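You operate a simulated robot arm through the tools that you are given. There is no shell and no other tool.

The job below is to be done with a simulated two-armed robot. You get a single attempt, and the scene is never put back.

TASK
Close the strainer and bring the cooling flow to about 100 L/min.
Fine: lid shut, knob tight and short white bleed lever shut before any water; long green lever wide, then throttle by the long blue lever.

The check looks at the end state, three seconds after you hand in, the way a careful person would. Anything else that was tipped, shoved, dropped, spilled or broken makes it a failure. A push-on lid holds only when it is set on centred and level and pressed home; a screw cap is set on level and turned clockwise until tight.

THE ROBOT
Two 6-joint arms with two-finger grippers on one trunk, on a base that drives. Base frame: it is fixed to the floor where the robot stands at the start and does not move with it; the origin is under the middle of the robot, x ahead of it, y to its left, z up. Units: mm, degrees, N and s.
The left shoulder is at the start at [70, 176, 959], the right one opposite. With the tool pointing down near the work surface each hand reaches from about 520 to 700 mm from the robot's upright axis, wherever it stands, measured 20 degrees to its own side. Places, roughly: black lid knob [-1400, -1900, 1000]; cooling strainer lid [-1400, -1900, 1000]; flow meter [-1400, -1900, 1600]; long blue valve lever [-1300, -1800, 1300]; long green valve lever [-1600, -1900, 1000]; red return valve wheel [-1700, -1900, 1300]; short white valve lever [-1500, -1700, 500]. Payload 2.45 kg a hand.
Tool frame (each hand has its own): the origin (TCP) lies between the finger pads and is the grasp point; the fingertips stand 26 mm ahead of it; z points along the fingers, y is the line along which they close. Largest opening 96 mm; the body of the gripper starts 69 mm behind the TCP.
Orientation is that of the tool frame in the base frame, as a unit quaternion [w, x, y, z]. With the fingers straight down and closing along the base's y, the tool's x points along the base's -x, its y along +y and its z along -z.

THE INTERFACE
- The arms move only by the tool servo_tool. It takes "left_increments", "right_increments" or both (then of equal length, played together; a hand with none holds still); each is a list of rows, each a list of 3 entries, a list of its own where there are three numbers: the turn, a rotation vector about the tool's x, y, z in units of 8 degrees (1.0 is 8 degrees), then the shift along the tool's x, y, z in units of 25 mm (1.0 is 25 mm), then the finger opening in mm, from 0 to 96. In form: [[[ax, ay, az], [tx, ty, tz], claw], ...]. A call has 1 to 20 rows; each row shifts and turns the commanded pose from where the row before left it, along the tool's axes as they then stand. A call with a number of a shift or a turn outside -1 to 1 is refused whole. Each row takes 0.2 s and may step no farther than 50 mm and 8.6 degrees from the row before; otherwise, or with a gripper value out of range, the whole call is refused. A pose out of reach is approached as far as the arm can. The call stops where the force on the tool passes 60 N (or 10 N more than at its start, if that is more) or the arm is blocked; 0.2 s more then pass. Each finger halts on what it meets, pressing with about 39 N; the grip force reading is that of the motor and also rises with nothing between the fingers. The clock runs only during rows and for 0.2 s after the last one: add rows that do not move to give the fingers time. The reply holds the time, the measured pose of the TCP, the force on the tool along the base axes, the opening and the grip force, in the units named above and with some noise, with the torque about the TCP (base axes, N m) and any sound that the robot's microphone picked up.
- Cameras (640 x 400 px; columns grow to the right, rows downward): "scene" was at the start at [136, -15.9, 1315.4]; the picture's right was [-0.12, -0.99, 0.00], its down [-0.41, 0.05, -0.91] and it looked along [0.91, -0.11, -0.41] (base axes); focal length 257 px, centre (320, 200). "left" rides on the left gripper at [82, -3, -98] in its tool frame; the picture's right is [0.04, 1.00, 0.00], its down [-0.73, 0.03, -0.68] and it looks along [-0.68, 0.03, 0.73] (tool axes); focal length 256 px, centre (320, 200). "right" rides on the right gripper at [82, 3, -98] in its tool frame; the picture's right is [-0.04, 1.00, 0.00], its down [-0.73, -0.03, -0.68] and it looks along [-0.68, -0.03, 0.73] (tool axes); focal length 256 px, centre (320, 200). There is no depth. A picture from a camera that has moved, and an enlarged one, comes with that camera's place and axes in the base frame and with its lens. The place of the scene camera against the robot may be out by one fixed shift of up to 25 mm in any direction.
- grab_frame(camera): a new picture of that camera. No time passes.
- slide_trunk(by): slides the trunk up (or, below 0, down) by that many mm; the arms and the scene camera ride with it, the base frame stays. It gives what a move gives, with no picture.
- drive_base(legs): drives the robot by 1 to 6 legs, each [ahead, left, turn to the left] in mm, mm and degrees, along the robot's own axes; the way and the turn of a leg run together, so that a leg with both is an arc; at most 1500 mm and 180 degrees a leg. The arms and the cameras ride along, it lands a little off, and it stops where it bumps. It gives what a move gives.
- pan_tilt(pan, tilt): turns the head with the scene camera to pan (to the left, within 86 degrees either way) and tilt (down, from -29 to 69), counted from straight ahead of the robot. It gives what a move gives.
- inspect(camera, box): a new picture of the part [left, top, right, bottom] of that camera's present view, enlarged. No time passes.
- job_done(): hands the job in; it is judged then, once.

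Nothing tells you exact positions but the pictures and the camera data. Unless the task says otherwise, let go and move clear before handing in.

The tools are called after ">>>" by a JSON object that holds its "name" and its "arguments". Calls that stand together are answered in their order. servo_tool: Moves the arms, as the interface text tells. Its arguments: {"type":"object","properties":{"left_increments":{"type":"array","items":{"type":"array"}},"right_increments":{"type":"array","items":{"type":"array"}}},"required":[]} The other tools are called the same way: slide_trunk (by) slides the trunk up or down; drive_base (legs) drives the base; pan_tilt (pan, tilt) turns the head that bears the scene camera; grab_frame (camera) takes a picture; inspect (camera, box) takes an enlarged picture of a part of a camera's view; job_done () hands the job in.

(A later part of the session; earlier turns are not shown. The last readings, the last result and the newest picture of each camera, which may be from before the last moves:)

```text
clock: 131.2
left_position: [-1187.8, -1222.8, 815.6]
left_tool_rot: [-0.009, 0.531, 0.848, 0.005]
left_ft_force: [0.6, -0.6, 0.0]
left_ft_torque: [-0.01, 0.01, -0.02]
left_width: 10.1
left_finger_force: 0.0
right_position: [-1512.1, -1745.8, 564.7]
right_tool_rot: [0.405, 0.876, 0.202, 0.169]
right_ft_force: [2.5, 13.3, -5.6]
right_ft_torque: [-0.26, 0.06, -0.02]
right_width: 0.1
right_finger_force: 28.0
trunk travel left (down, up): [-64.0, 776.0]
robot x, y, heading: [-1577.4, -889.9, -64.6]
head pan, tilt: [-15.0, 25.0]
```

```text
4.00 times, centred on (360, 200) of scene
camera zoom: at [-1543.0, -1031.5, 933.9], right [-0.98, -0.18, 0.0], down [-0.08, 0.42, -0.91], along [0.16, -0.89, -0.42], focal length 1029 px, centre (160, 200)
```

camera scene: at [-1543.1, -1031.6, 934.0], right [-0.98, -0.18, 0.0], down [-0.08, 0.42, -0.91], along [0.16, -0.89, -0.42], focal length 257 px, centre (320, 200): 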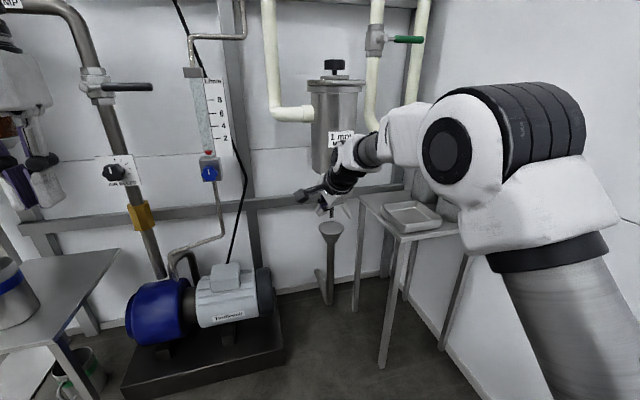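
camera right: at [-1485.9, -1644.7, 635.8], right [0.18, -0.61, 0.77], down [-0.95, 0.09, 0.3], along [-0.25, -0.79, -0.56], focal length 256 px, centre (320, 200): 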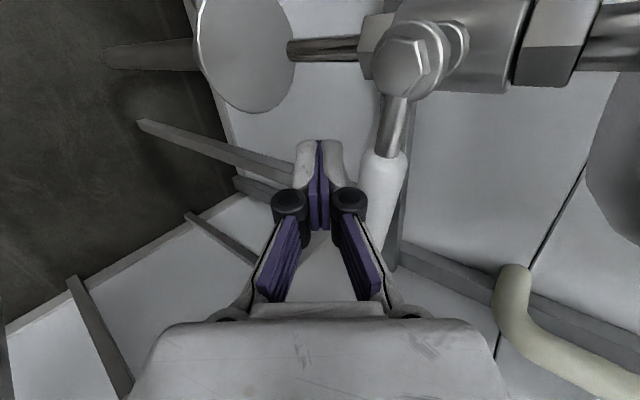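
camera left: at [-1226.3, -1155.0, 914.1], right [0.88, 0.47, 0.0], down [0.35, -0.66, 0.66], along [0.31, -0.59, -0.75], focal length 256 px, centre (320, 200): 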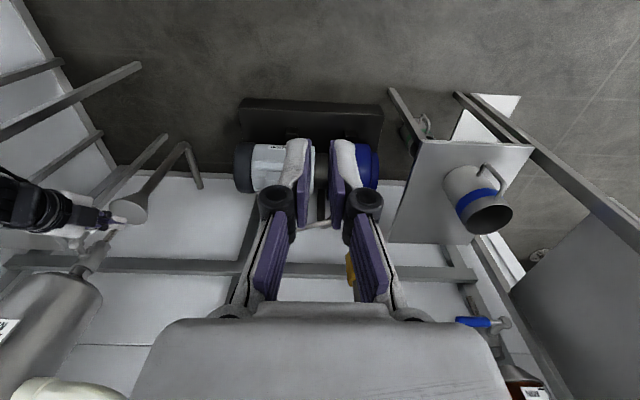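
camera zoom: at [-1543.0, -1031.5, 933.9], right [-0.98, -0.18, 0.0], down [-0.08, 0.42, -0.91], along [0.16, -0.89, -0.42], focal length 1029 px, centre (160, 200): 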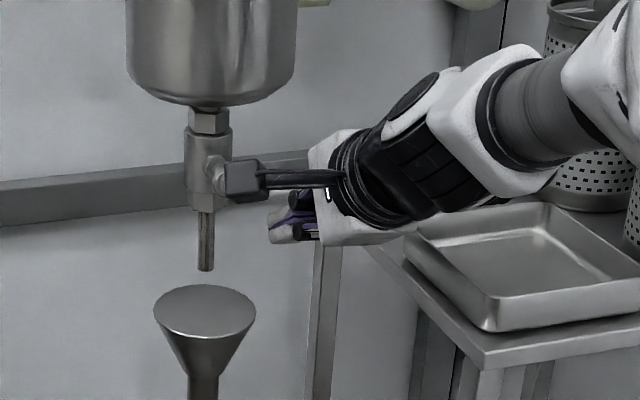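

>>> {"name": "servo_tool", "arguments": {"right_increments": [[[0, 0, 0], [-0.247, 0.421, -0.368], 0], [[0, 0, 0], [0.0, 0.12, -0.09], 0]]}}

>>> {"name": "grab_frame", "arguments": {"camera": "right"}}

>>> {"name": "inspect", "arguments": {"camera": "scene", "box": [280, 150, 440, 250]}}

```text
clock: 131.8
left_position: [-1188.4, -1224.5, 815.4]
left_tool_rot: [-0.01, 0.53, 0.848, 0.005]
left_ft_force: [0.3, 0.7, -0.2]
left_ft_torque: [0.01, -0.02, 0.0]
left_width: 9.9
left_finger_force: 0.0
right_position: [-1519.9, -1748.3, 573.8]
right_tool_rot: [0.4, 0.877, 0.204, 0.17]
right_ft_force: [0.5, 26.9, -27.6]
right_ft_torque: [-0.48, -0.04, -0.07]
right_width: 0.0
right_finger_force: 28.0
trunk travel left (down, up): [-64.0, 776.0]
robot x, y, heading: [-1577.0, -891.3, -64.9]
head pan, tilt: [-15.0, 25.0]
```

```text
taken
camera right: at [-1493.4, -1648.5, 647.5], right [0.19, -0.62, 0.77], down [-0.95, 0.09, 0.3], along [-0.25, -0.78, -0.57], focal length 256 px, centre (320, 200)
```

right: 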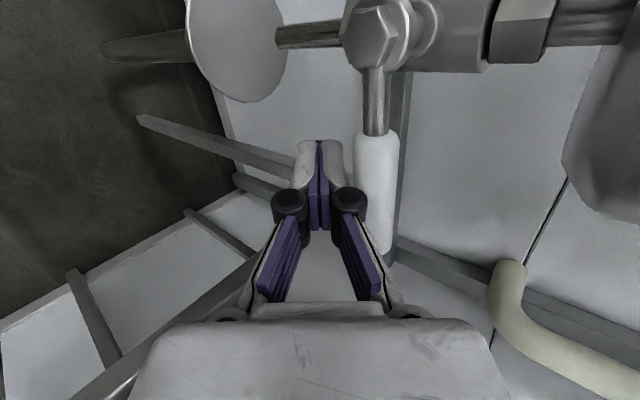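

```text
4.00 times, centred on (360, 200) of scene
camera zoom: at [-1542.9, -1033.0, 933.3], right [-0.98, -0.18, 0.0], down [-0.08, 0.42, -0.91], along [0.16, -0.89, -0.42], focal length 1029 px, centre (160, 200)
```

zoom: 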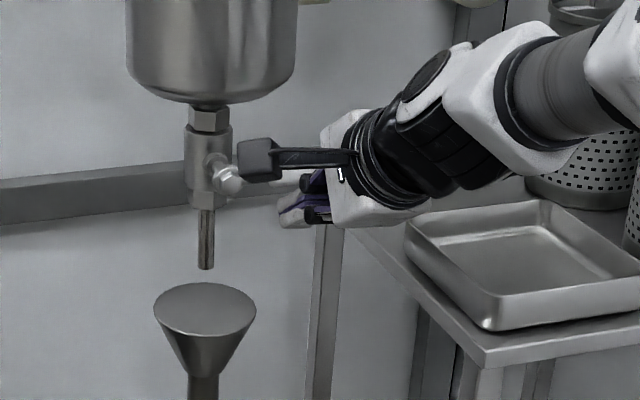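

The lever is horizontal and the force rose to a stop — the bleed is shut. I drop slightly and withdraw the hand, then verify.

>>> {"name": "servo_tool", "arguments": {"right_increments": [[[0, 0, 0], [0, -0.3, 0.2], 0], [[0, 0, 0], [0, -0.1, -0.6], 0], [[0, 0, 0], [0, 0, -1], 0], [[0, 0, 0], [0, 0, -1], 0], [[0, 0, 0], [0, 0, -1], 0]]}}

>>> {"name": "grab_frame", "arguments": {"camera": "right"}}

>>> {"name": "inspect", "arguments": {"camera": "scene", "box": [280, 150, 440, 250]}}

```text
clock: 133.0
left_position: [-1188.2, -1222.7, 815.4]
left_tool_rot: [-0.01, 0.53, 0.848, 0.004]
left_ft_force: [0.5, -0.5, -0.8]
left_ft_torque: [-0.02, 0.04, 0.02]
left_width: 10.3
left_finger_force: 0.1
right_position: [-1561.4, -1690.6, 624.7]
right_tool_rot: [0.406, 0.875, 0.203, 0.168]
right_ft_force: [-0.1, 0.6, 0.1]
right_ft_torque: [-0.05, -0.03, 0.01]
right_width: 0.0
right_finger_force: 28.2
trunk travel left (down, up): [-64.0, 776.0]
robot x, y, heading: [-1574.9, -887.3, -64.5]
head pan, tilt: [-15.0, 25.0]
```

```text
taken
camera right: at [-1534.7, -1588.3, 696.6], right [0.18, -0.61, 0.77], down [-0.95, 0.09, 0.3], along [-0.25, -0.79, -0.56], focal length 256 px, centre (320, 200)
```

right: 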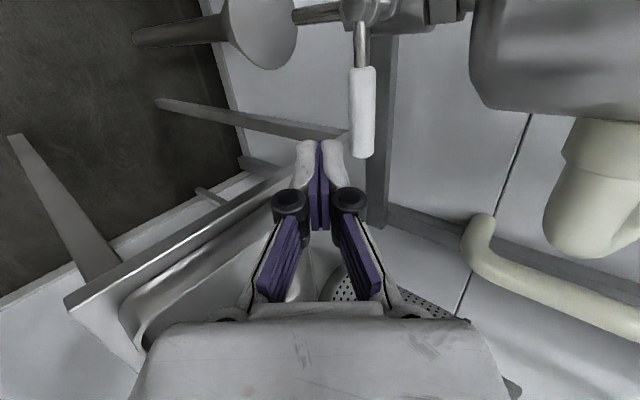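

```text
4.00 times, centred on (360, 200) of scene
camera zoom: at [-1543.1, -1031.4, 934.0], right [-0.98, -0.18, 0.0], down [-0.08, 0.42, -0.91], along [0.16, -0.89, -0.42], focal length 1029 px, centre (160, 200)
```

zoom: 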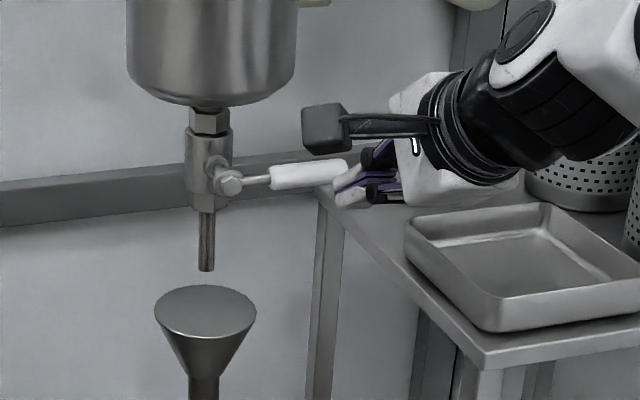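

The white bleed lever is exactly horizontal: shut. Next the long green lever (z ≈ 1026, pointing right, crosswise = shut). I'll back off, raise the trunk, and sidestep right.

>>> {"name": "drive_base", "arguments": {"legs": [[-150, 0, 0]]}}

>>> {"name": "slide_trunk", "arguments": {"by": 480}}

>>> {"name": "pan_tilt", "arguments": {"pan": -15, "tilt": 25}}

>>> {"name": "grab_frame", "arguments": {"camera": "scene"}}

>>> {"name": "grab_frame", "arguments": {"camera": "right"}}

```text
clock: 134.4
left_position: [-1252.0, -1086.5, 815.4]
left_tool_rot: [-0.01, 0.53, 0.848, 0.005]
left_ft_force: [0.1, 0.2, 0.1]
left_ft_torque: [0.0, 0.01, 0.01]
left_width: 9.7
left_finger_force: 0.0
right_position: [-1623.7, -1554.0, 623.2]
right_tool_rot: [0.406, 0.875, 0.203, 0.169]
right_ft_force: [1.0, -0.9, -0.6]
right_ft_torque: [0.02, -0.03, 0.01]
right_width: 0.0
right_finger_force: 28.9
trunk travel left (down, up): [-64.0, 776.0]
robot x, y, heading: [-1639.8, -755.5, -64.6]
head pan, tilt: [-15.0, 25.0]
```

```text
refused: 480 is not a number from -400 to 400
```

```text
clock: 135.0
left_position: [-1252.2, -1086.2, 816.3]
left_tool_rot: [-0.01, 0.53, 0.848, 0.004]
left_ft_force: [-0.2, 0.2, 0.7]
left_ft_torque: [0.03, 0.0, 0.01]
left_width: 9.6
left_finger_force: 0.0
right_position: [-1623.8, -1554.1, 624.3]
right_tool_rot: [0.404, 0.875, 0.203, 0.17]
right_ft_force: [-0.2, 0.1, 0.0]
right_ft_torque: [0.0, 0.01, -0.03]
right_width: 0.0
right_finger_force: 28.9
trunk travel left (down, up): [-64.0, 776.0]
robot x, y, heading: [-1638.3, -753.8, -64.4]
head pan, tilt: [-15.0, 25.0]
```

```text
taken
camera scene: at [-1607.3, -896.3, 934.0], right [-0.98, -0.18, 0.0], down [-0.08, 0.42, -0.91], along [0.16, -0.89, -0.42], focal length 257 px, centre (320, 200)
```

scene: 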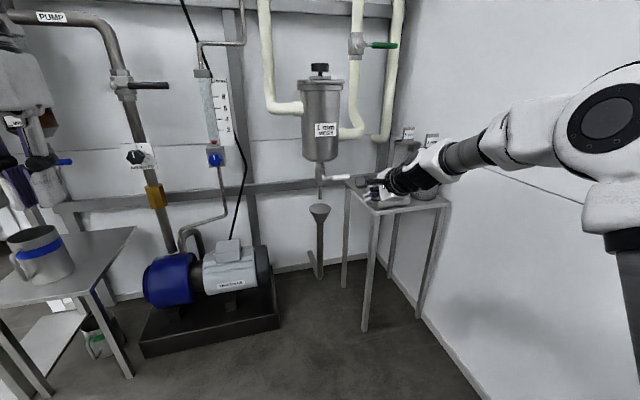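

```text
taken
camera right: at [-1598.3, -1453.2, 696.1], right [0.18, -0.61, 0.77], down [-0.95, 0.09, 0.3], along [-0.25, -0.79, -0.56], focal length 256 px, centre (320, 200)
```

right: 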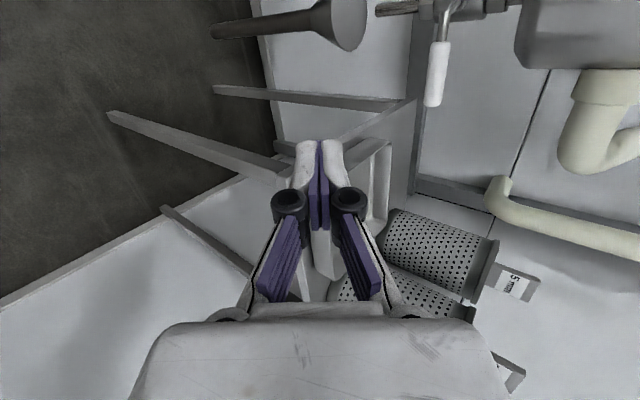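

Baskets and tray are all in place. Raising the trunk 400 mm.

>>> {"name": "slide_trunk", "arguments": {"by": 400}}

>>> {"name": "drive_base", "arguments": {"legs": [[0, -110, 0]]}}

>>> {"name": "grab_frame", "arguments": {"camera": "scene"}}

>>> {"name": "grab_frame", "arguments": {"camera": "right"}}

```text
clock: 138.8
left_position: [-1253.1, -1088.3, 1215.6]
left_tool_rot: [-0.011, 0.53, 0.848, 0.004]
left_ft_force: [-0.1, 0.5, -0.1]
left_ft_torque: [0.01, -0.01, 0.0]
left_width: 9.9
left_finger_force: 0.0
right_position: [-1623.8, -1554.3, 1023.6]
right_tool_rot: [0.405, 0.875, 0.202, 0.17]
right_ft_force: [0.5, 0.3, 0.6]
right_ft_torque: [-0.01, 0.02, -0.02]
right_width: 0.1
right_finger_force: 28.3
trunk travel left (down, up): [-464.0, 376.0]
robot x, y, heading: [-1642.2, -755.2, -64.7]
head pan, tilt: [-15.0, 25.0]
```

```text
clock: 140.0
left_position: [-1351.1, -1133.8, 1216.2]
left_tool_rot: [-0.01, 0.53, 0.848, 0.004]
left_ft_force: [0.1, 0.8, 0.0]
left_ft_torque: [0.03, -0.05, 0.0]
left_width: 10.0
left_finger_force: 0.0
right_position: [-1723.2, -1601.8, 1023.4]
right_tool_rot: [0.405, 0.875, 0.203, 0.17]
right_ft_force: [-0.2, -1.1, 0.3]
right_ft_torque: [-0.01, -0.05, 0.02]
right_width: 0.0
right_finger_force: 28.8
trunk travel left (down, up): [-464.0, 376.0]
robot x, y, heading: [-1739.1, -806.2, -64.8]
head pan, tilt: [-15.0, 25.0]
```

```text
taken
camera scene: at [-1706.6, -943.5, 1334.0], right [-0.98, -0.18, 0.0], down [-0.08, 0.42, -0.91], along [0.16, -0.89, -0.42], focal length 257 px, centre (320, 200)
```

scene: 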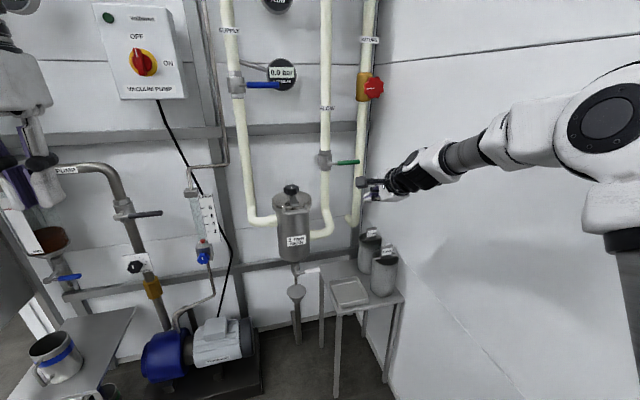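

```text
taken
camera right: at [-1697.4, -1500.4, 1096.0], right [0.18, -0.61, 0.77], down [-0.95, 0.09, 0.3], along [-0.25, -0.79, -0.56], focal length 256 px, centre (320, 200)
```

right: 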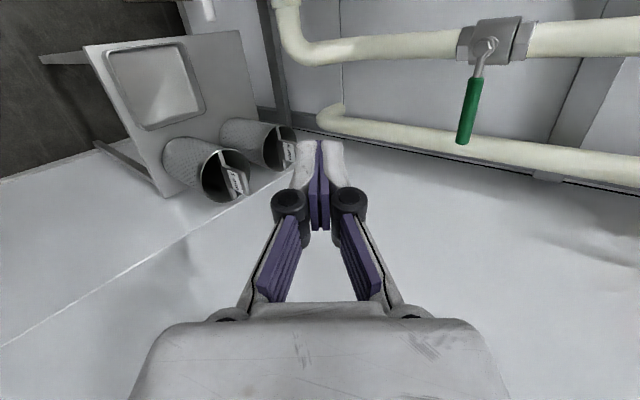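

The green lever's pivot is ≈ (right 155, z 1023) and its tip ≈ (right 283, z 1020) in my station frame. I raise the hand above it and shift right, then drive ahead.

>>> {"name": "servo_tool", "arguments": {"right_increments": [[[0, 0, 0], [-0.554, 0.656, -0.591], 0], [[0, 0, 0], [-0.554, 0.656, -0.591], 0], [[0, 0, 0], [-0.554, 0.656, -0.591], 0]]}}

>>> {"name": "drive_base", "arguments": {"legs": [[230, 0, 0]]}}

>>> {"name": "grab_frame", "arguments": {"camera": "right"}}

>>> {"name": "grab_frame", "arguments": {"camera": "scene"}}

```text
clock: 140.8
left_position: [-1351.5, -1134.1, 1215.2]
left_tool_rot: [-0.01, 0.53, 0.848, 0.004]
left_ft_force: [-0.2, 0.2, -0.8]
left_ft_torque: [0.0, -0.01, 0.0]
left_width: 9.9
left_finger_force: 0.0
right_position: [-1770.2, -1622.8, 1083.2]
right_tool_rot: [0.405, 0.875, 0.202, 0.17]
right_ft_force: [-0.5, 1.0, 0.0]
right_ft_torque: [0.0, 0.02, -0.01]
right_width: 0.0
right_finger_force: 28.6
trunk travel left (down, up): [-464.0, 376.0]
robot x, y, heading: [-1737.8, -801.3, -64.3]
head pan, tilt: [-15.0, 25.0]
```

```text
clock: 142.6
left_position: [-1252.0, -1342.9, 1214.6]
left_tool_rot: [-0.01, 0.53, 0.848, 0.004]
left_ft_force: [-0.6, -0.6, -0.3]
left_ft_torque: [0.02, -0.03, 0.0]
left_width: 10.1
left_finger_force: 0.0
right_position: [-1671.2, -1831.1, 1082.4]
right_tool_rot: [0.406, 0.875, 0.202, 0.17]
right_ft_force: [0.5, 0.0, -0.3]
right_ft_torque: [0.01, 0.02, -0.02]
right_width: 0.2
right_finger_force: 28.7
trunk travel left (down, up): [-464.0, 376.0]
robot x, y, heading: [-1636.6, -1009.0, -64.5]
head pan, tilt: [-15.0, 25.0]
```

```text
taken
camera right: at [-1645.4, -1729.2, 1155.6], right [0.18, -0.61, 0.77], down [-0.95, 0.09, 0.3], along [-0.25, -0.79, -0.56], focal length 256 px, centre (320, 200)
```

right: 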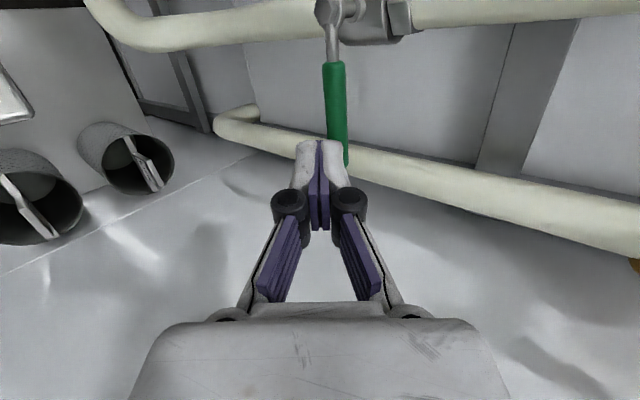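

```text
taken
camera scene: at [-1607.5, -1151.2, 1334.0], right [-0.98, -0.18, 0.0], down [-0.08, 0.42, -0.91], along [0.16, -0.89, -0.42], focal length 257 px, centre (320, 200)
```

scene: 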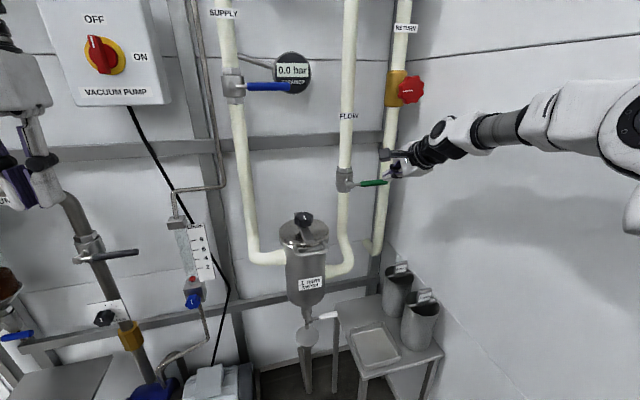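

Driving ahead 60 mm more so the lever plane is within reach, hand still above the lever.

>>> {"name": "drive_base", "arguments": {"legs": [[60, 0, 0]]}}

>>> {"name": "grab_frame", "arguments": {"camera": "right"}}

```text
clock: 143.5
left_position: [-1228.2, -1395.6, 1214.8]
left_tool_rot: [-0.011, 0.531, 0.847, 0.005]
left_ft_force: [-0.1, -0.7, -0.3]
left_ft_torque: [0.05, 0.02, 0.01]
left_width: 9.9
left_finger_force: 0.0
right_position: [-1646.5, -1884.6, 1082.7]
right_tool_rot: [0.405, 0.876, 0.202, 0.169]
right_ft_force: [-1.0, -0.7, 0.0]
right_ft_torque: [-0.02, -0.03, 0.0]
right_width: 0.0
right_finger_force: 28.4
trunk travel left (down, up): [-464.0, 376.0]
robot x, y, heading: [-1611.3, -1060.5, -64.9]
head pan, tilt: [-15.0, 25.0]
```

```text
taken
camera right: at [-1619.8, -1783.4, 1155.2], right [0.18, -0.61, 0.77], down [-0.95, 0.09, 0.3], along [-0.25, -0.79, -0.56], focal length 256 px, centre (320, 200)
```

right: 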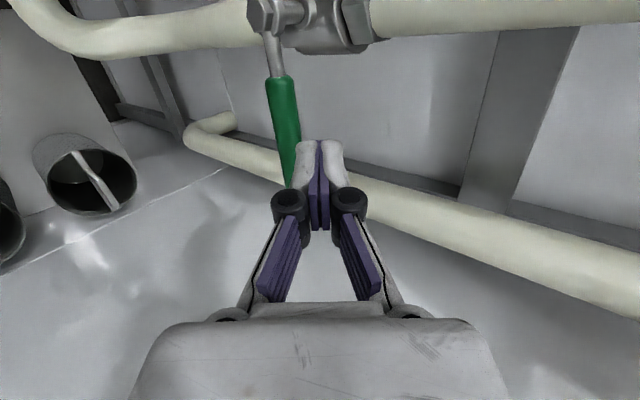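

Lowering onto the lever from above to see whether it turns downward.

>>> {"name": "servo_tool", "arguments": {"right_increments": [[[0, 0, 0], [-0.2, 0.186, 0.734], 0], [[0, 0, 0], [-0.2, 0.186, 0.734], 0], [[0, 0, 0], [-0.053, -0.311, 0.247], 0], [[0, 0, 0], [-0.053, -0.311, 0.247], 0], [[0, 0, 0], [-0.026, -0.155, 0.123], 0]]}}

>>> {"name": "grab_frame", "arguments": {"camera": "right"}}

>>> {"name": "inspect", "arguments": {"camera": "scene", "box": [280, 130, 440, 230]}}

```text
clock: 144.7
left_position: [-1227.4, -1393.1, 1216.9]
left_tool_rot: [-0.009, 0.531, 0.848, 0.002]
left_ft_force: [-0.1, -0.3, -0.5]
left_ft_torque: [0.03, 0.02, -0.02]
left_width: 9.9
left_finger_force: 0.0
right_position: [-1636.4, -1918.4, 1050.8]
right_tool_rot: [0.413, 0.872, 0.202, 0.169]
right_ft_force: [-1.1, -16.3, 37.3]
right_ft_torque: [-0.87, 0.09, 0.01]
right_width: 0.0
right_finger_force: 28.6
trunk travel left (down, up): [-464.0, 376.0]
robot x, y, heading: [-1615.4, -1063.2, -64.7]
head pan, tilt: [-15.0, 25.0]
```

```text
taken
camera right: at [-1610.5, -1815.1, 1121.3], right [0.18, -0.6, 0.78], down [-0.95, 0.1, 0.29], along [-0.25, -0.8, -0.55], focal length 256 px, centre (320, 200)
```

right: 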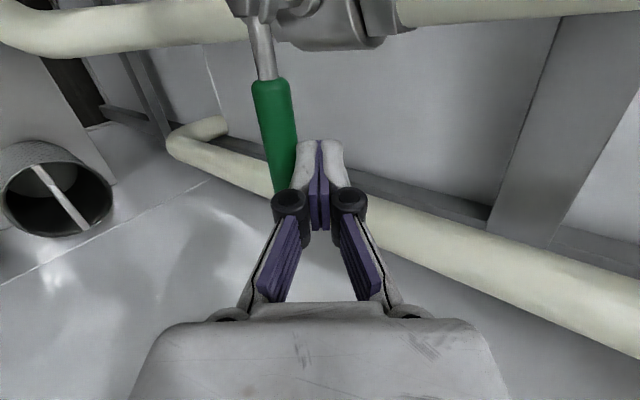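

```text
4.00 times, centred on (360, 180) of scene
camera zoom: at [-1582.3, -1201.0, 1335.1], right [-0.98, -0.18, 0.0], down [-0.08, 0.41, -0.91], along [0.16, -0.89, -0.42], focal length 1029 px, centre (160, 280)
```

zoom: 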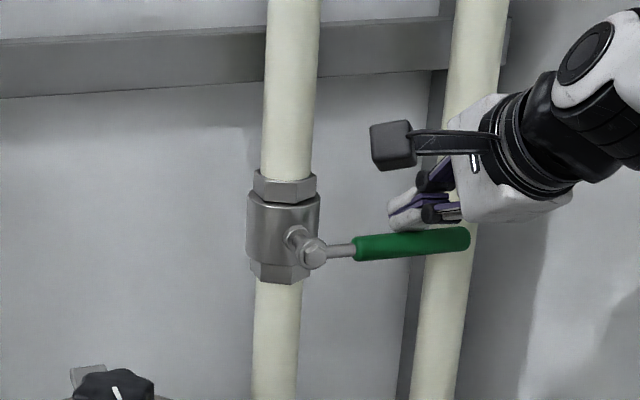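

Pressing down meets a hard stop (37 N, no motion), so this valve opens by lifting the lever. I'll withdraw, go underneath, and push up.

>>> {"name": "servo_tool", "arguments": {"right_increments": [[[0, 0, 0], [0.053, 0.311, -0.247], 0], [[0, 0, 0], [0.1, -0.754, -0.93], 0], [[0, 0, 0], [0.1, -0.754, -0.93], 0], [[0, 0, 0], [-0.132, -0.777, 0.616], 0], [[0, 0, 0], [-0.132, -0.777, 0.616], 0], [[0, 0, 0], [-0.132, -0.777, 0.616], 0]]}}

>>> {"name": "grab_frame", "arguments": {"camera": "right"}}

>>> {"name": "inspect", "arguments": {"camera": "scene", "box": [280, 130, 440, 230]}}

```text
clock: 146.1
left_position: [-1228.4, -1397.1, 1213.4]
left_tool_rot: [-0.01, 0.531, 0.847, 0.005]
left_ft_force: [0.7, 0.6, 0.1]
left_ft_torque: [0.0, 0.01, 0.0]
left_width: 10.0
left_finger_force: 0.1
right_position: [-1660.7, -1863.7, 975.5]
right_tool_rot: [0.404, 0.876, 0.203, 0.169]
right_ft_force: [-0.2, -0.2, -0.2]
right_ft_torque: [-0.02, 0.0, -0.01]
right_width: 0.0
right_finger_force: 28.6
trunk travel left (down, up): [-464.0, 376.0]
robot x, y, heading: [-1617.8, -1062.4, -64.7]
head pan, tilt: [-15.0, 25.0]
```

```text
taken
camera right: at [-1634.9, -1762.9, 1047.3], right [0.18, -0.61, 0.77], down [-0.95, 0.09, 0.3], along [-0.25, -0.79, -0.56], focal length 256 px, centre (320, 200)
```

right: 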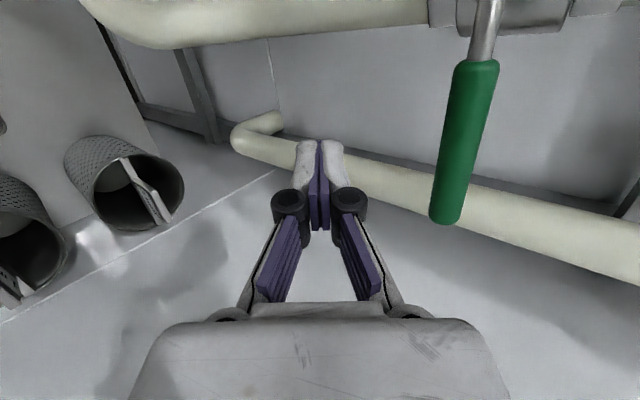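

```text
4.00 times, centred on (360, 180) of scene
camera zoom: at [-1582.0, -1205.7, 1333.8], right [-0.98, -0.18, 0.0], down [-0.08, 0.42, -0.91], along [0.16, -0.89, -0.42], focal length 1029 px, centre (160, 280)
```

zoom: 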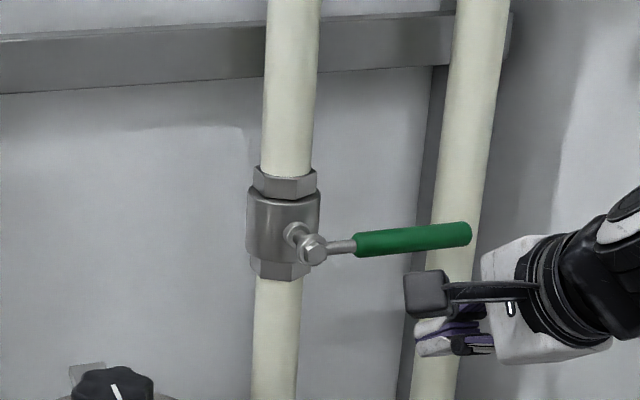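

>>> {"name": "servo_tool", "arguments": {"right_increments": [[[0, 0, 0], [-0.09, 0.64, 0.79], 0], [[0, 0, 0], [-0.09, 0.64, 0.79], 0], [[0, 0, 0], [0.053, 0.311, -0.247], 0], [[0, 0, 0], [0.053, 0.311, -0.247], 0]]}}

>>> {"name": "grab_frame", "arguments": {"camera": "right"}}

>>> {"name": "inspect", "arguments": {"camera": "scene", "box": [280, 130, 440, 230]}}

```text
clock: 147.1
left_position: [-1226.6, -1395.6, 1216.1]
left_tool_rot: [-0.01, 0.53, 0.848, 0.003]
left_ft_force: [0.4, -0.1, -0.2]
left_ft_torque: [0.0, 0.0, 0.0]
left_width: 10.0
left_finger_force: 0.1
right_position: [-1639.1, -1911.2, 996.6]
right_tool_rot: [0.405, 0.875, 0.202, 0.169]
right_ft_force: [1.0, -0.5, 0.3]
right_ft_torque: [0.0, 0.01, -0.02]
right_width: 0.0
right_finger_force: 28.6
trunk travel left (down, up): [-464.0, 376.0]
robot x, y, heading: [-1614.5, -1066.2, -64.6]
head pan, tilt: [-15.0, 25.0]
```

```text
taken
camera right: at [-1613.0, -1809.2, 1068.7], right [0.18, -0.61, 0.77], down [-0.95, 0.09, 0.3], along [-0.25, -0.79, -0.56], focal length 256 px, centre (320, 200)
```

right: 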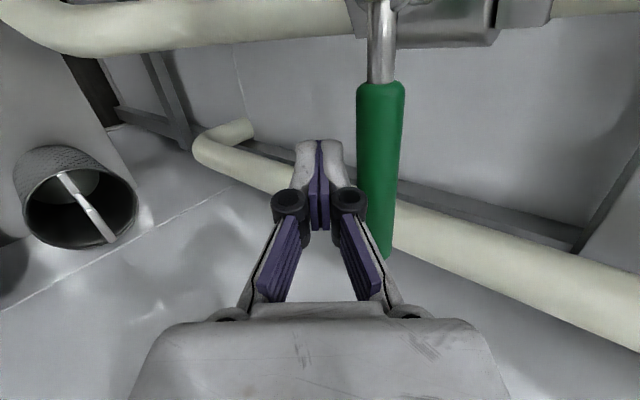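

```text
4.00 times, centred on (360, 180) of scene
camera zoom: at [-1582.0, -1204.8, 1333.9], right [-0.98, -0.18, 0.0], down [-0.08, 0.42, -0.91], along [0.16, -0.89, -0.42], focal length 1029 px, centre (160, 280)
```

zoom: 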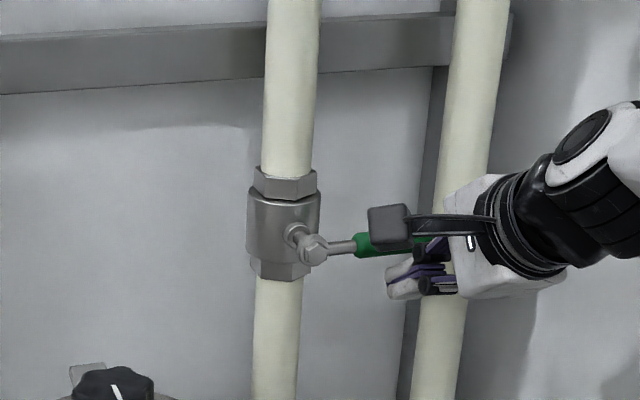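

>>> {"name": "servo_tool", "arguments": {"right_increments": [[[0, 0, 0], [0.042, 0.249, -0.197], 0], [[0, 0, 0], [0.042, 0.249, -0.197], 0]]}}

>>> {"name": "inspect", "arguments": {"camera": "scene", "box": [280, 130, 440, 230]}}

```text
clock: 147.7
left_position: [-1227.6, -1397.0, 1215.8]
left_tool_rot: [-0.009, 0.53, 0.848, 0.004]
left_ft_force: [1.2, 0.1, -0.6]
left_ft_torque: [0.02, 0.0, -0.03]
left_width: 10.3
left_finger_force: 0.2
right_position: [-1640.7, -1910.1, 1012.4]
right_tool_rot: [0.404, 0.876, 0.203, 0.169]
right_ft_force: [-3.1, 5.5, -5.9]
right_ft_torque: [0.02, 0.0, 0.0]
right_width: 0.1
right_finger_force: 28.5
trunk travel left (down, up): [-464.0, 376.0]
robot x, y, heading: [-1613.0, -1060.9, -64.6]
head pan, tilt: [-15.0, 25.0]
```

```text
4.00 times, centred on (360, 180) of scene
camera zoom: at [-1582.9, -1204.7, 1333.9], right [-0.98, -0.18, 0.0], down [-0.08, 0.42, -0.91], along [0.16, -0.89, -0.42], focal length 1029 px, centre (160, 280)
```

zoom: 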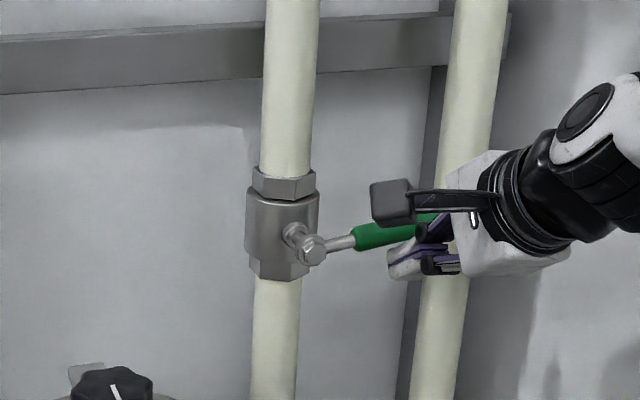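

The lever rises easily (≈ 9 N). Following its arc upward.

>>> {"name": "servo_tool", "arguments": {"right_increments": [[[0, 0, 0], [-0.07, 0.358, -0.298], 0], [[0, 0, 0], [0.247, 0.703, -0.543], 0], [[0, 0, 0], [0.463, 0.635, -0.465], 0]]}}

>>> {"name": "grab_frame", "arguments": {"camera": "right"}}

>>> {"name": "inspect", "arguments": {"camera": "scene", "box": [280, 110, 440, 210]}}

```text
clock: 148.5
left_position: [-1228.3, -1397.7, 1215.1]
left_tool_rot: [-0.01, 0.531, 0.848, 0.004]
left_ft_force: [-0.4, -0.2, 0.1]
left_ft_torque: [0.04, 0.02, 0.0]
left_width: 10.1
left_finger_force: 0.0
right_position: [-1632.3, -1908.0, 1067.5]
right_tool_rot: [0.406, 0.875, 0.201, 0.169]
right_ft_force: [-2.0, 1.8, -4.6]
right_ft_torque: [0.02, 0.02, 0.0]
right_width: 0.0
right_finger_force: 28.4
trunk travel left (down, up): [-464.0, 376.0]
robot x, y, heading: [-1616.0, -1064.5, -64.6]
head pan, tilt: [-15.0, 25.0]
```

```text
taken
camera right: at [-1606.1, -1805.8, 1140.2], right [0.18, -0.61, 0.77], down [-0.95, 0.09, 0.3], along [-0.25, -0.79, -0.56], focal length 256 px, centre (320, 200)
```

right: 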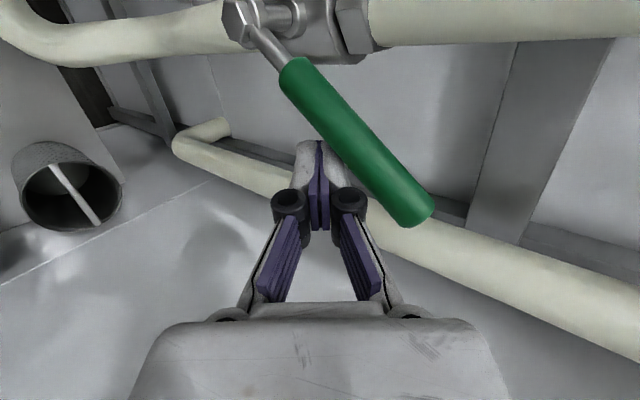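

```text
4.00 times, centred on (360, 160) of scene
camera zoom: at [-1582.5, -1205.2, 1334.0], right [-0.98, -0.18, 0.0], down [-0.08, 0.42, -0.91], along [0.16, -0.89, -0.42], focal length 1029 px, centre (160, 360)
```

zoom: 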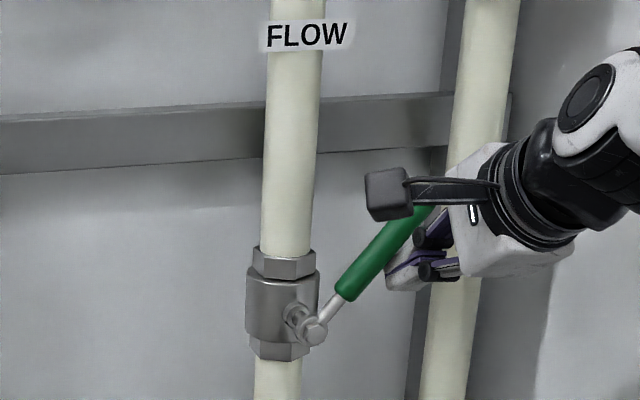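

Lever at about 45°, moving smoothly. Continuing to vertical.

>>> {"name": "servo_tool", "arguments": {"right_increments": [[[0, 0, 0], [0.657, 0.534, -0.362], 0], [[0, 0, 0], [0.792, 0.392, -0.233], 0], [[0, 0, 0], [0.887, 0.224, -0.086], 0]]}}

>>> {"name": "grab_frame", "arguments": {"camera": "right"}}

>>> {"name": "inspect", "arguments": {"camera": "scene", "box": [280, 110, 440, 210]}}

```text
clock: 149.3
left_position: [-1234.9, -1402.2, 1216.3]
left_tool_rot: [-0.009, 0.532, 0.847, 0.007]
left_ft_force: [-0.3, -0.3, 1.2]
left_ft_torque: [-0.01, -0.04, 0.0]
left_width: 10.2
left_finger_force: 0.0
right_position: [-1589.4, -1888.9, 1104.4]
right_tool_rot: [0.404, 0.876, 0.2, 0.171]
right_ft_force: [-22.5, -12.4, -12.1]
right_ft_torque: [-0.17, 0.71, -0.36]
right_width: 0.0
right_finger_force: 28.9
trunk travel left (down, up): [-464.0, 376.0]
robot x, y, heading: [-1614.4, -1064.6, -64.9]
head pan, tilt: [-15.0, 25.0]
```

```text
taken
camera right: at [-1563.6, -1787.8, 1177.4], right [0.18, -0.61, 0.77], down [-0.95, 0.09, 0.29], along [-0.25, -0.78, -0.57], focal length 256 px, centre (320, 200)
```

right: 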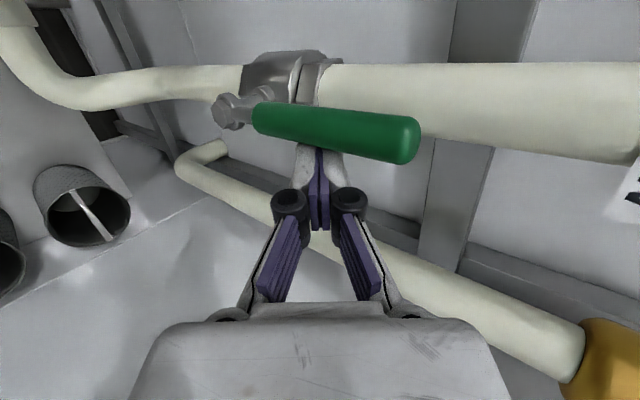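

```text
4.00 times, centred on (360, 160) of scene
camera zoom: at [-1589.2, -1209.7, 1333.5], right [-0.98, -0.18, -0.01], down [-0.07, 0.42, -0.9], along [0.16, -0.89, -0.43], focal length 1029 px, centre (160, 360)
```

zoom: 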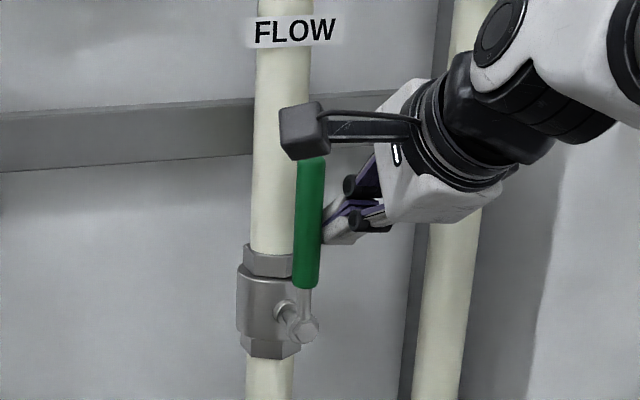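

The green lever is vertical, in line with its pipe and against its stop: wide open. Withdrawing and verifying.

>>> {"name": "servo_tool", "arguments": {"right_increments": [[[0, 0, 0], [-0.6, 0.03, -0.1], 0], [[0, 0, 0], [-0.3, 0, -0.9], 0], [[0, 0, 0], [0, 0, -1], 0], [[0, 0, 0], [0, 0, -1], 0], [[0, 0, 0], [0, 0, -1], 0]]}}

>>> {"name": "grab_frame", "arguments": {"camera": "scene"}}

>>> {"name": "inspect", "arguments": {"camera": "scene", "box": [220, 30, 440, 190]}}

>>> {"name": "grab_frame", "arguments": {"camera": "right"}}

```text
clock: 150.5
left_position: [-1229.4, -1396.9, 1216.4]
left_tool_rot: [-0.009, 0.53, 0.848, 0.004]
left_ft_force: [-0.5, 0.7, 0.1]
left_ft_torque: [-0.04, -0.01, 0.01]
left_width: 9.8
left_finger_force: 0.1
right_position: [-1649.1, -1830.4, 1168.3]
right_tool_rot: [0.406, 0.875, 0.202, 0.169]
right_ft_force: [-1.3, 0.7, 0.4]
right_ft_torque: [-0.04, -0.04, 0.03]
right_width: 0.0
right_finger_force: 28.6
trunk travel left (down, up): [-464.0, 376.0]
robot x, y, heading: [-1614.4, -1062.1, -64.8]
head pan, tilt: [-15.0, 25.0]
```

```text
taken
camera scene: at [-1583.1, -1203.4, 1334.1], right [-0.98, -0.18, 0.0], down [-0.08, 0.42, -0.91], along [0.16, -0.89, -0.42], focal length 257 px, centre (320, 200)
```

scene: 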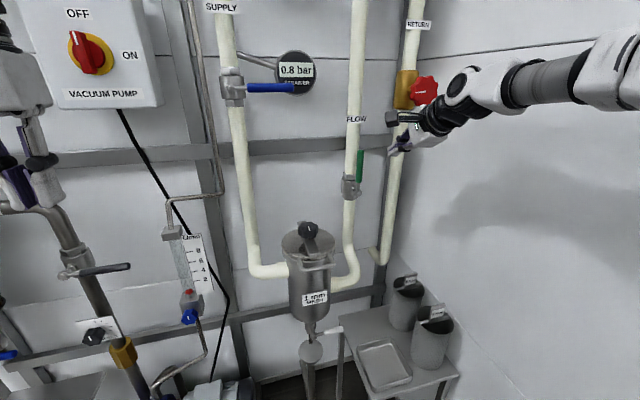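

```text
2.50 times, centred on (330, 110) of scene
camera zoom: at [-1583.1, -1203.4, 1334.1], right [-0.98, -0.18, 0.0], down [-0.08, 0.42, -0.91], along [0.16, -0.89, -0.42], focal length 643 px, centre (295, 425)
```

zoom: 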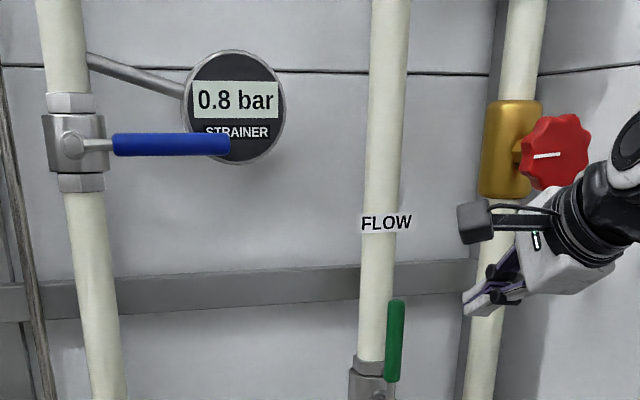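

```text
taken
camera right: at [-1623.2, -1728.8, 1240.2], right [0.18, -0.61, 0.77], down [-0.95, 0.09, 0.3], along [-0.25, -0.79, -0.56], focal length 256 px, centre (320, 200)
```

right: 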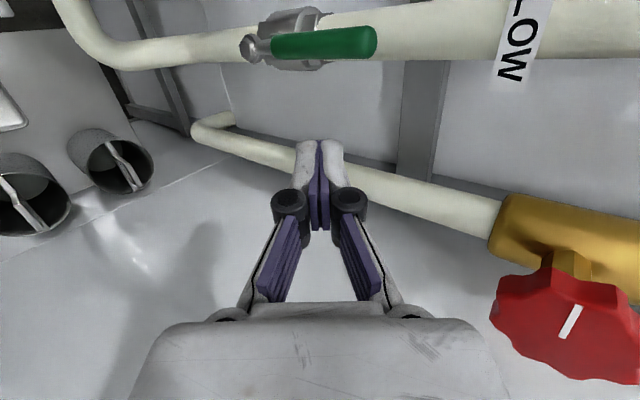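

Green is wide open, and the strainer gauge now shows 0.8 bar with the lid holding. Now for the blue lever on the left: I'll sidestep left 230 mm, clear of the red wheel.

>>> {"name": "drive_base", "arguments": {"legs": [[0, 230, 0]]}}

>>> {"name": "slide_trunk", "arguments": {"by": 60}}

>>> {"name": "pan_tilt", "arguments": {"pan": -12, "tilt": 5}}

>>> {"name": "grab_frame", "arguments": {"camera": "scene"}}

>>> {"name": "grab_frame", "arguments": {"camera": "right"}}

```text
clock: 152.3
left_position: [-1019.7, -1297.4, 1215.2]
left_tool_rot: [-0.01, 0.53, 0.848, 0.004]
left_ft_force: [-0.1, -0.1, -0.1]
left_ft_torque: [-0.01, -0.01, 0.0]
left_width: 10.1
left_finger_force: 0.1
right_position: [-1439.9, -1732.3, 1166.9]
right_tool_rot: [0.405, 0.875, 0.202, 0.169]
right_ft_force: [0.5, -0.1, 0.1]
right_ft_torque: [-0.01, 0.02, -0.02]
right_width: 0.4
right_finger_force: 28.8
trunk travel left (down, up): [-464.0, 376.0]
robot x, y, heading: [-1404.5, -965.6, -64.8]
head pan, tilt: [-15.0, 25.0]
```

```text
clock: 153.3
left_position: [-1020.3, -1297.1, 1275.3]
left_tool_rot: [-0.01, 0.531, 0.847, 0.003]
left_ft_force: [-0.2, -0.5, -0.5]
left_ft_torque: [-0.04, -0.01, 0.02]
left_width: 10.1
left_finger_force: 0.0
right_position: [-1439.4, -1732.5, 1225.8]
right_tool_rot: [0.405, 0.875, 0.202, 0.169]
right_ft_force: [-0.6, 0.8, 0.3]
right_ft_torque: [-0.05, 0.0, 0.02]
right_width: 0.0
right_finger_force: 28.5
trunk travel left (down, up): [-524.0, 316.0]
robot x, y, heading: [-1403.7, -963.9, -64.4]
head pan, tilt: [-15.0, 25.0]
```

```text
clock: 154.1
left_position: [-1019.5, -1297.1, 1274.2]
left_tool_rot: [-0.009, 0.53, 0.848, 0.004]
left_ft_force: [-0.3, 0.7, 0.4]
left_ft_torque: [0.0, -0.01, 0.01]
left_width: 10.2
left_finger_force: 0.0
right_position: [-1439.7, -1733.9, 1226.6]
right_tool_rot: [0.405, 0.876, 0.202, 0.169]
right_ft_force: [0.4, 0.7, -0.4]
right_ft_torque: [-0.02, 0.05, 0.02]
right_width: 0.0
right_finger_force: 28.9
trunk travel left (down, up): [-524.0, 316.0]
robot x, y, heading: [-1406.2, -963.8, -64.6]
head pan, tilt: [-12.0, 5.0]
```

```text
taken
camera scene: at [-1369.9, -1104.6, 1426.4], right [-0.97, -0.23, 0.0], down [-0.02, 0.09, -1.0], along [0.23, -0.97, -0.09], focal length 257 px, centre (320, 200)
```

scene: 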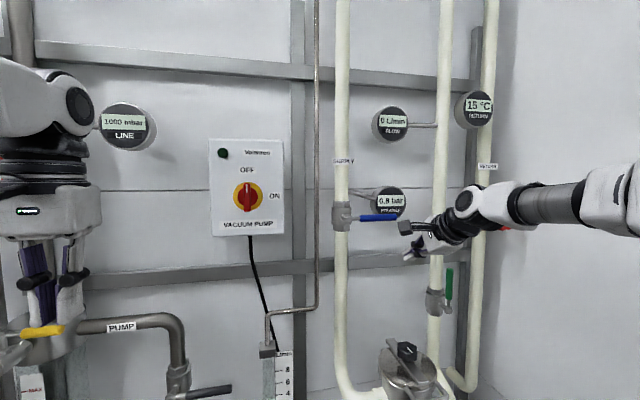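

```text
taken
camera right: at [-1414.1, -1631.4, 1299.5], right [0.18, -0.61, 0.77], down [-0.95, 0.09, 0.3], along [-0.25, -0.79, -0.56], focal length 256 px, centre (320, 200)
```

right: 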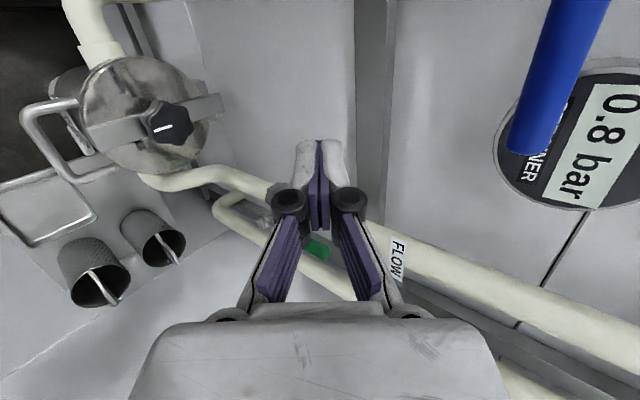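

The flow meter (0 L/min), blue lever and strainer gauge are all in view. Moving the fingertips beneath the blue lever.

>>> {"name": "servo_tool", "arguments": {"right_increments": [[[0, 0, 0], [0.984, 0.514, -0.31], 0], [[0, 0, 0], [0.984, 0.514, -0.31], 0], [[0, 0, 0], [-0.089, 0.67, 0.827], 0], [[0, 0, 0], [-0.089, 0.67, 0.827], 0], [[0, 0, 0], [-0.089, 0.67, 0.827], 0]]}}

>>> {"name": "grab_frame", "arguments": {"camera": "right"}}

>>> {"name": "inspect", "arguments": {"camera": "scene", "box": [310, 90, 470, 270]}}

```text
clock: 155.3
left_position: [-1018.9, -1297.2, 1275.0]
left_tool_rot: [-0.011, 0.529, 0.848, 0.005]
left_ft_force: [-0.2, -0.7, 0.0]
left_ft_torque: [0.03, -0.02, 0.0]
left_width: 10.0
left_finger_force: 0.0
right_position: [-1364.7, -1787.8, 1262.5]
right_tool_rot: [0.405, 0.876, 0.201, 0.17]
right_ft_force: [0.4, -1.0, 0.2]
right_ft_torque: [-0.01, 0.01, 0.03]
right_width: 0.0
right_finger_force: 28.4
trunk travel left (down, up): [-524.0, 316.0]
robot x, y, heading: [-1407.2, -959.0, -64.6]
head pan, tilt: [-12.0, 5.0]
```

```text
taken
camera right: at [-1338.5, -1686.6, 1334.7], right [0.18, -0.61, 0.77], down [-0.95, 0.09, 0.3], along [-0.25, -0.79, -0.56], focal length 256 px, centre (320, 200)
```

right: 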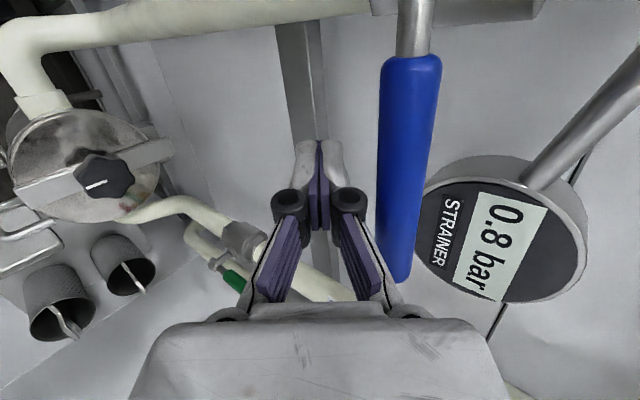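

```text
2.22 times, centred on (390, 180) of scene
camera zoom: at [-1369.1, -1106.2, 1426.2], right [-0.97, -0.23, 0.0], down [-0.02, 0.09, -1.0], along [0.23, -0.97, -0.09], focal length 572 px, centre (164, 244)
```

zoom: 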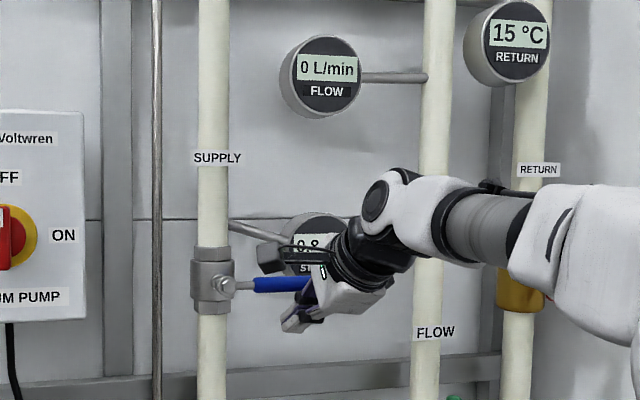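

Now lifting the blue lever gently in small steps while reading the flow.

>>> {"name": "servo_tool", "arguments": {"right_increments": [[[0, 0, 0], [0.053, 0.311, -0.247], 0], [[0, 0, 0], [0.053, 0.311, -0.247], 0], [[0, 0, 0], [0, 0, 0], 0], [[0, 0, 0], [0, 0, 0], 0]]}}

>>> {"name": "inspect", "arguments": {"camera": "scene", "box": [310, 90, 470, 270]}}

```text
clock: 156.3
left_position: [-1021.4, -1297.6, 1274.0]
left_tool_rot: [-0.01, 0.53, 0.848, 0.004]
left_ft_force: [0.0, -0.3, -0.2]
left_ft_torque: [0.01, 0.02, 0.0]
left_width: 10.0
left_finger_force: 0.0
right_position: [-1365.8, -1785.8, 1277.5]
right_tool_rot: [0.399, 0.878, 0.203, 0.168]
right_ft_force: [-5.4, 29.3, -46.2]
right_ft_torque: [-0.31, -0.09, -0.05]
right_width: 0.0
right_finger_force: 29.1
trunk travel left (down, up): [-524.0, 316.0]
robot x, y, heading: [-1405.3, -963.4, -64.5]
head pan, tilt: [-12.0, 5.0]
```

```text
2.22 times, centred on (390, 180) of scene
camera zoom: at [-1370.9, -1104.9, 1425.9], right [-0.97, -0.23, 0.0], down [-0.02, 0.09, -1.0], along [0.23, -0.97, -0.09], focal length 572 px, centre (164, 244)
```

zoom: 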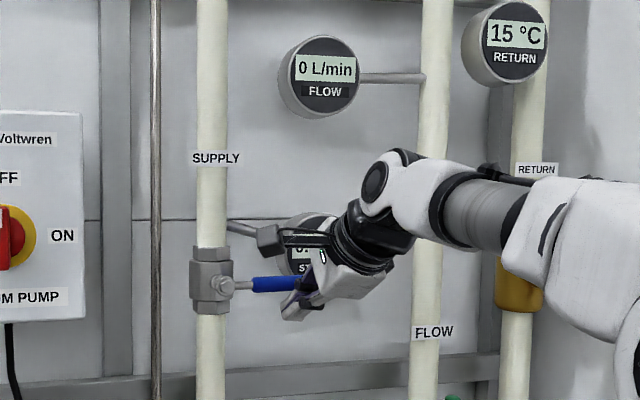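

That's a hard stop (46 N, no motion), so the blue lever opens downward. I'll retreat, come in from above, and press down.

>>> {"name": "servo_tool", "arguments": {"right_increments": [[[0, 0, 0], [-0.106, -0.622, 0.494], 0], [[0, 0, 0], [0.072, -0.545, -0.672], 0], [[0, 0, 0], [0.072, -0.545, -0.672], 0], [[0, 0, 0], [0.072, -0.545, -0.672], 0], [[0, 0, 0], [0.11, 0.646, -0.512], 0], [[0, 0, 0], [0.11, 0.646, -0.512], 0], [[0, 0, 0], [0.11, 0.646, -0.512], 0], [[0, 0, 0], [0.11, 0.646, -0.512], 0], [[0, 0, 0], [-0.072, 0.545, 0.672], 0], [[0, 0, 0], [-0.072, 0.545, 0.672], 0], [[0, 0, 0], [-0.072, 0.545, 0.672], 0]]}}

>>> {"name": "grab_frame", "arguments": {"camera": "right"}}

>>> {"name": "inspect", "arguments": {"camera": "scene", "box": [310, 90, 470, 270]}}

```text
clock: 158.7
left_position: [-1018.7, -1299.5, 1273.9]
left_tool_rot: [-0.011, 0.53, 0.848, 0.005]
left_ft_force: [-0.3, -1.2, -0.2]
left_ft_torque: [0.04, 0.03, 0.0]
left_width: 10.0
left_finger_force: 0.0
right_position: [-1365.2, -1788.0, 1343.6]
right_tool_rot: [0.404, 0.876, 0.203, 0.168]
right_ft_force: [0.0, -0.1, 0.1]
right_ft_torque: [-0.02, 0.03, 0.04]
right_width: 0.0
right_finger_force: 28.0
trunk travel left (down, up): [-524.0, 316.0]
robot x, y, heading: [-1407.4, -964.0, -64.5]
head pan, tilt: [-12.0, 5.0]
```

```text
taken
camera right: at [-1338.7, -1686.7, 1415.6], right [0.18, -0.61, 0.77], down [-0.95, 0.09, 0.3], along [-0.25, -0.79, -0.56], focal length 256 px, centre (320, 200)
```

right: 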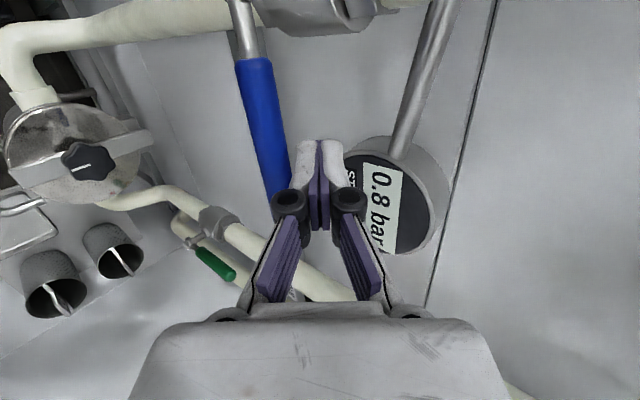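

```text
2.22 times, centred on (390, 180) of scene
camera zoom: at [-1368.8, -1107.5, 1426.1], right [-0.97, -0.23, 0.0], down [-0.02, 0.09, -1.0], along [0.23, -0.97, -0.09], focal length 572 px, centre (164, 244)
```

zoom: 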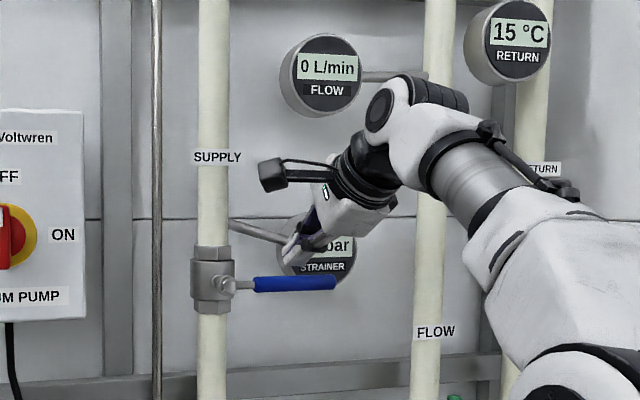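

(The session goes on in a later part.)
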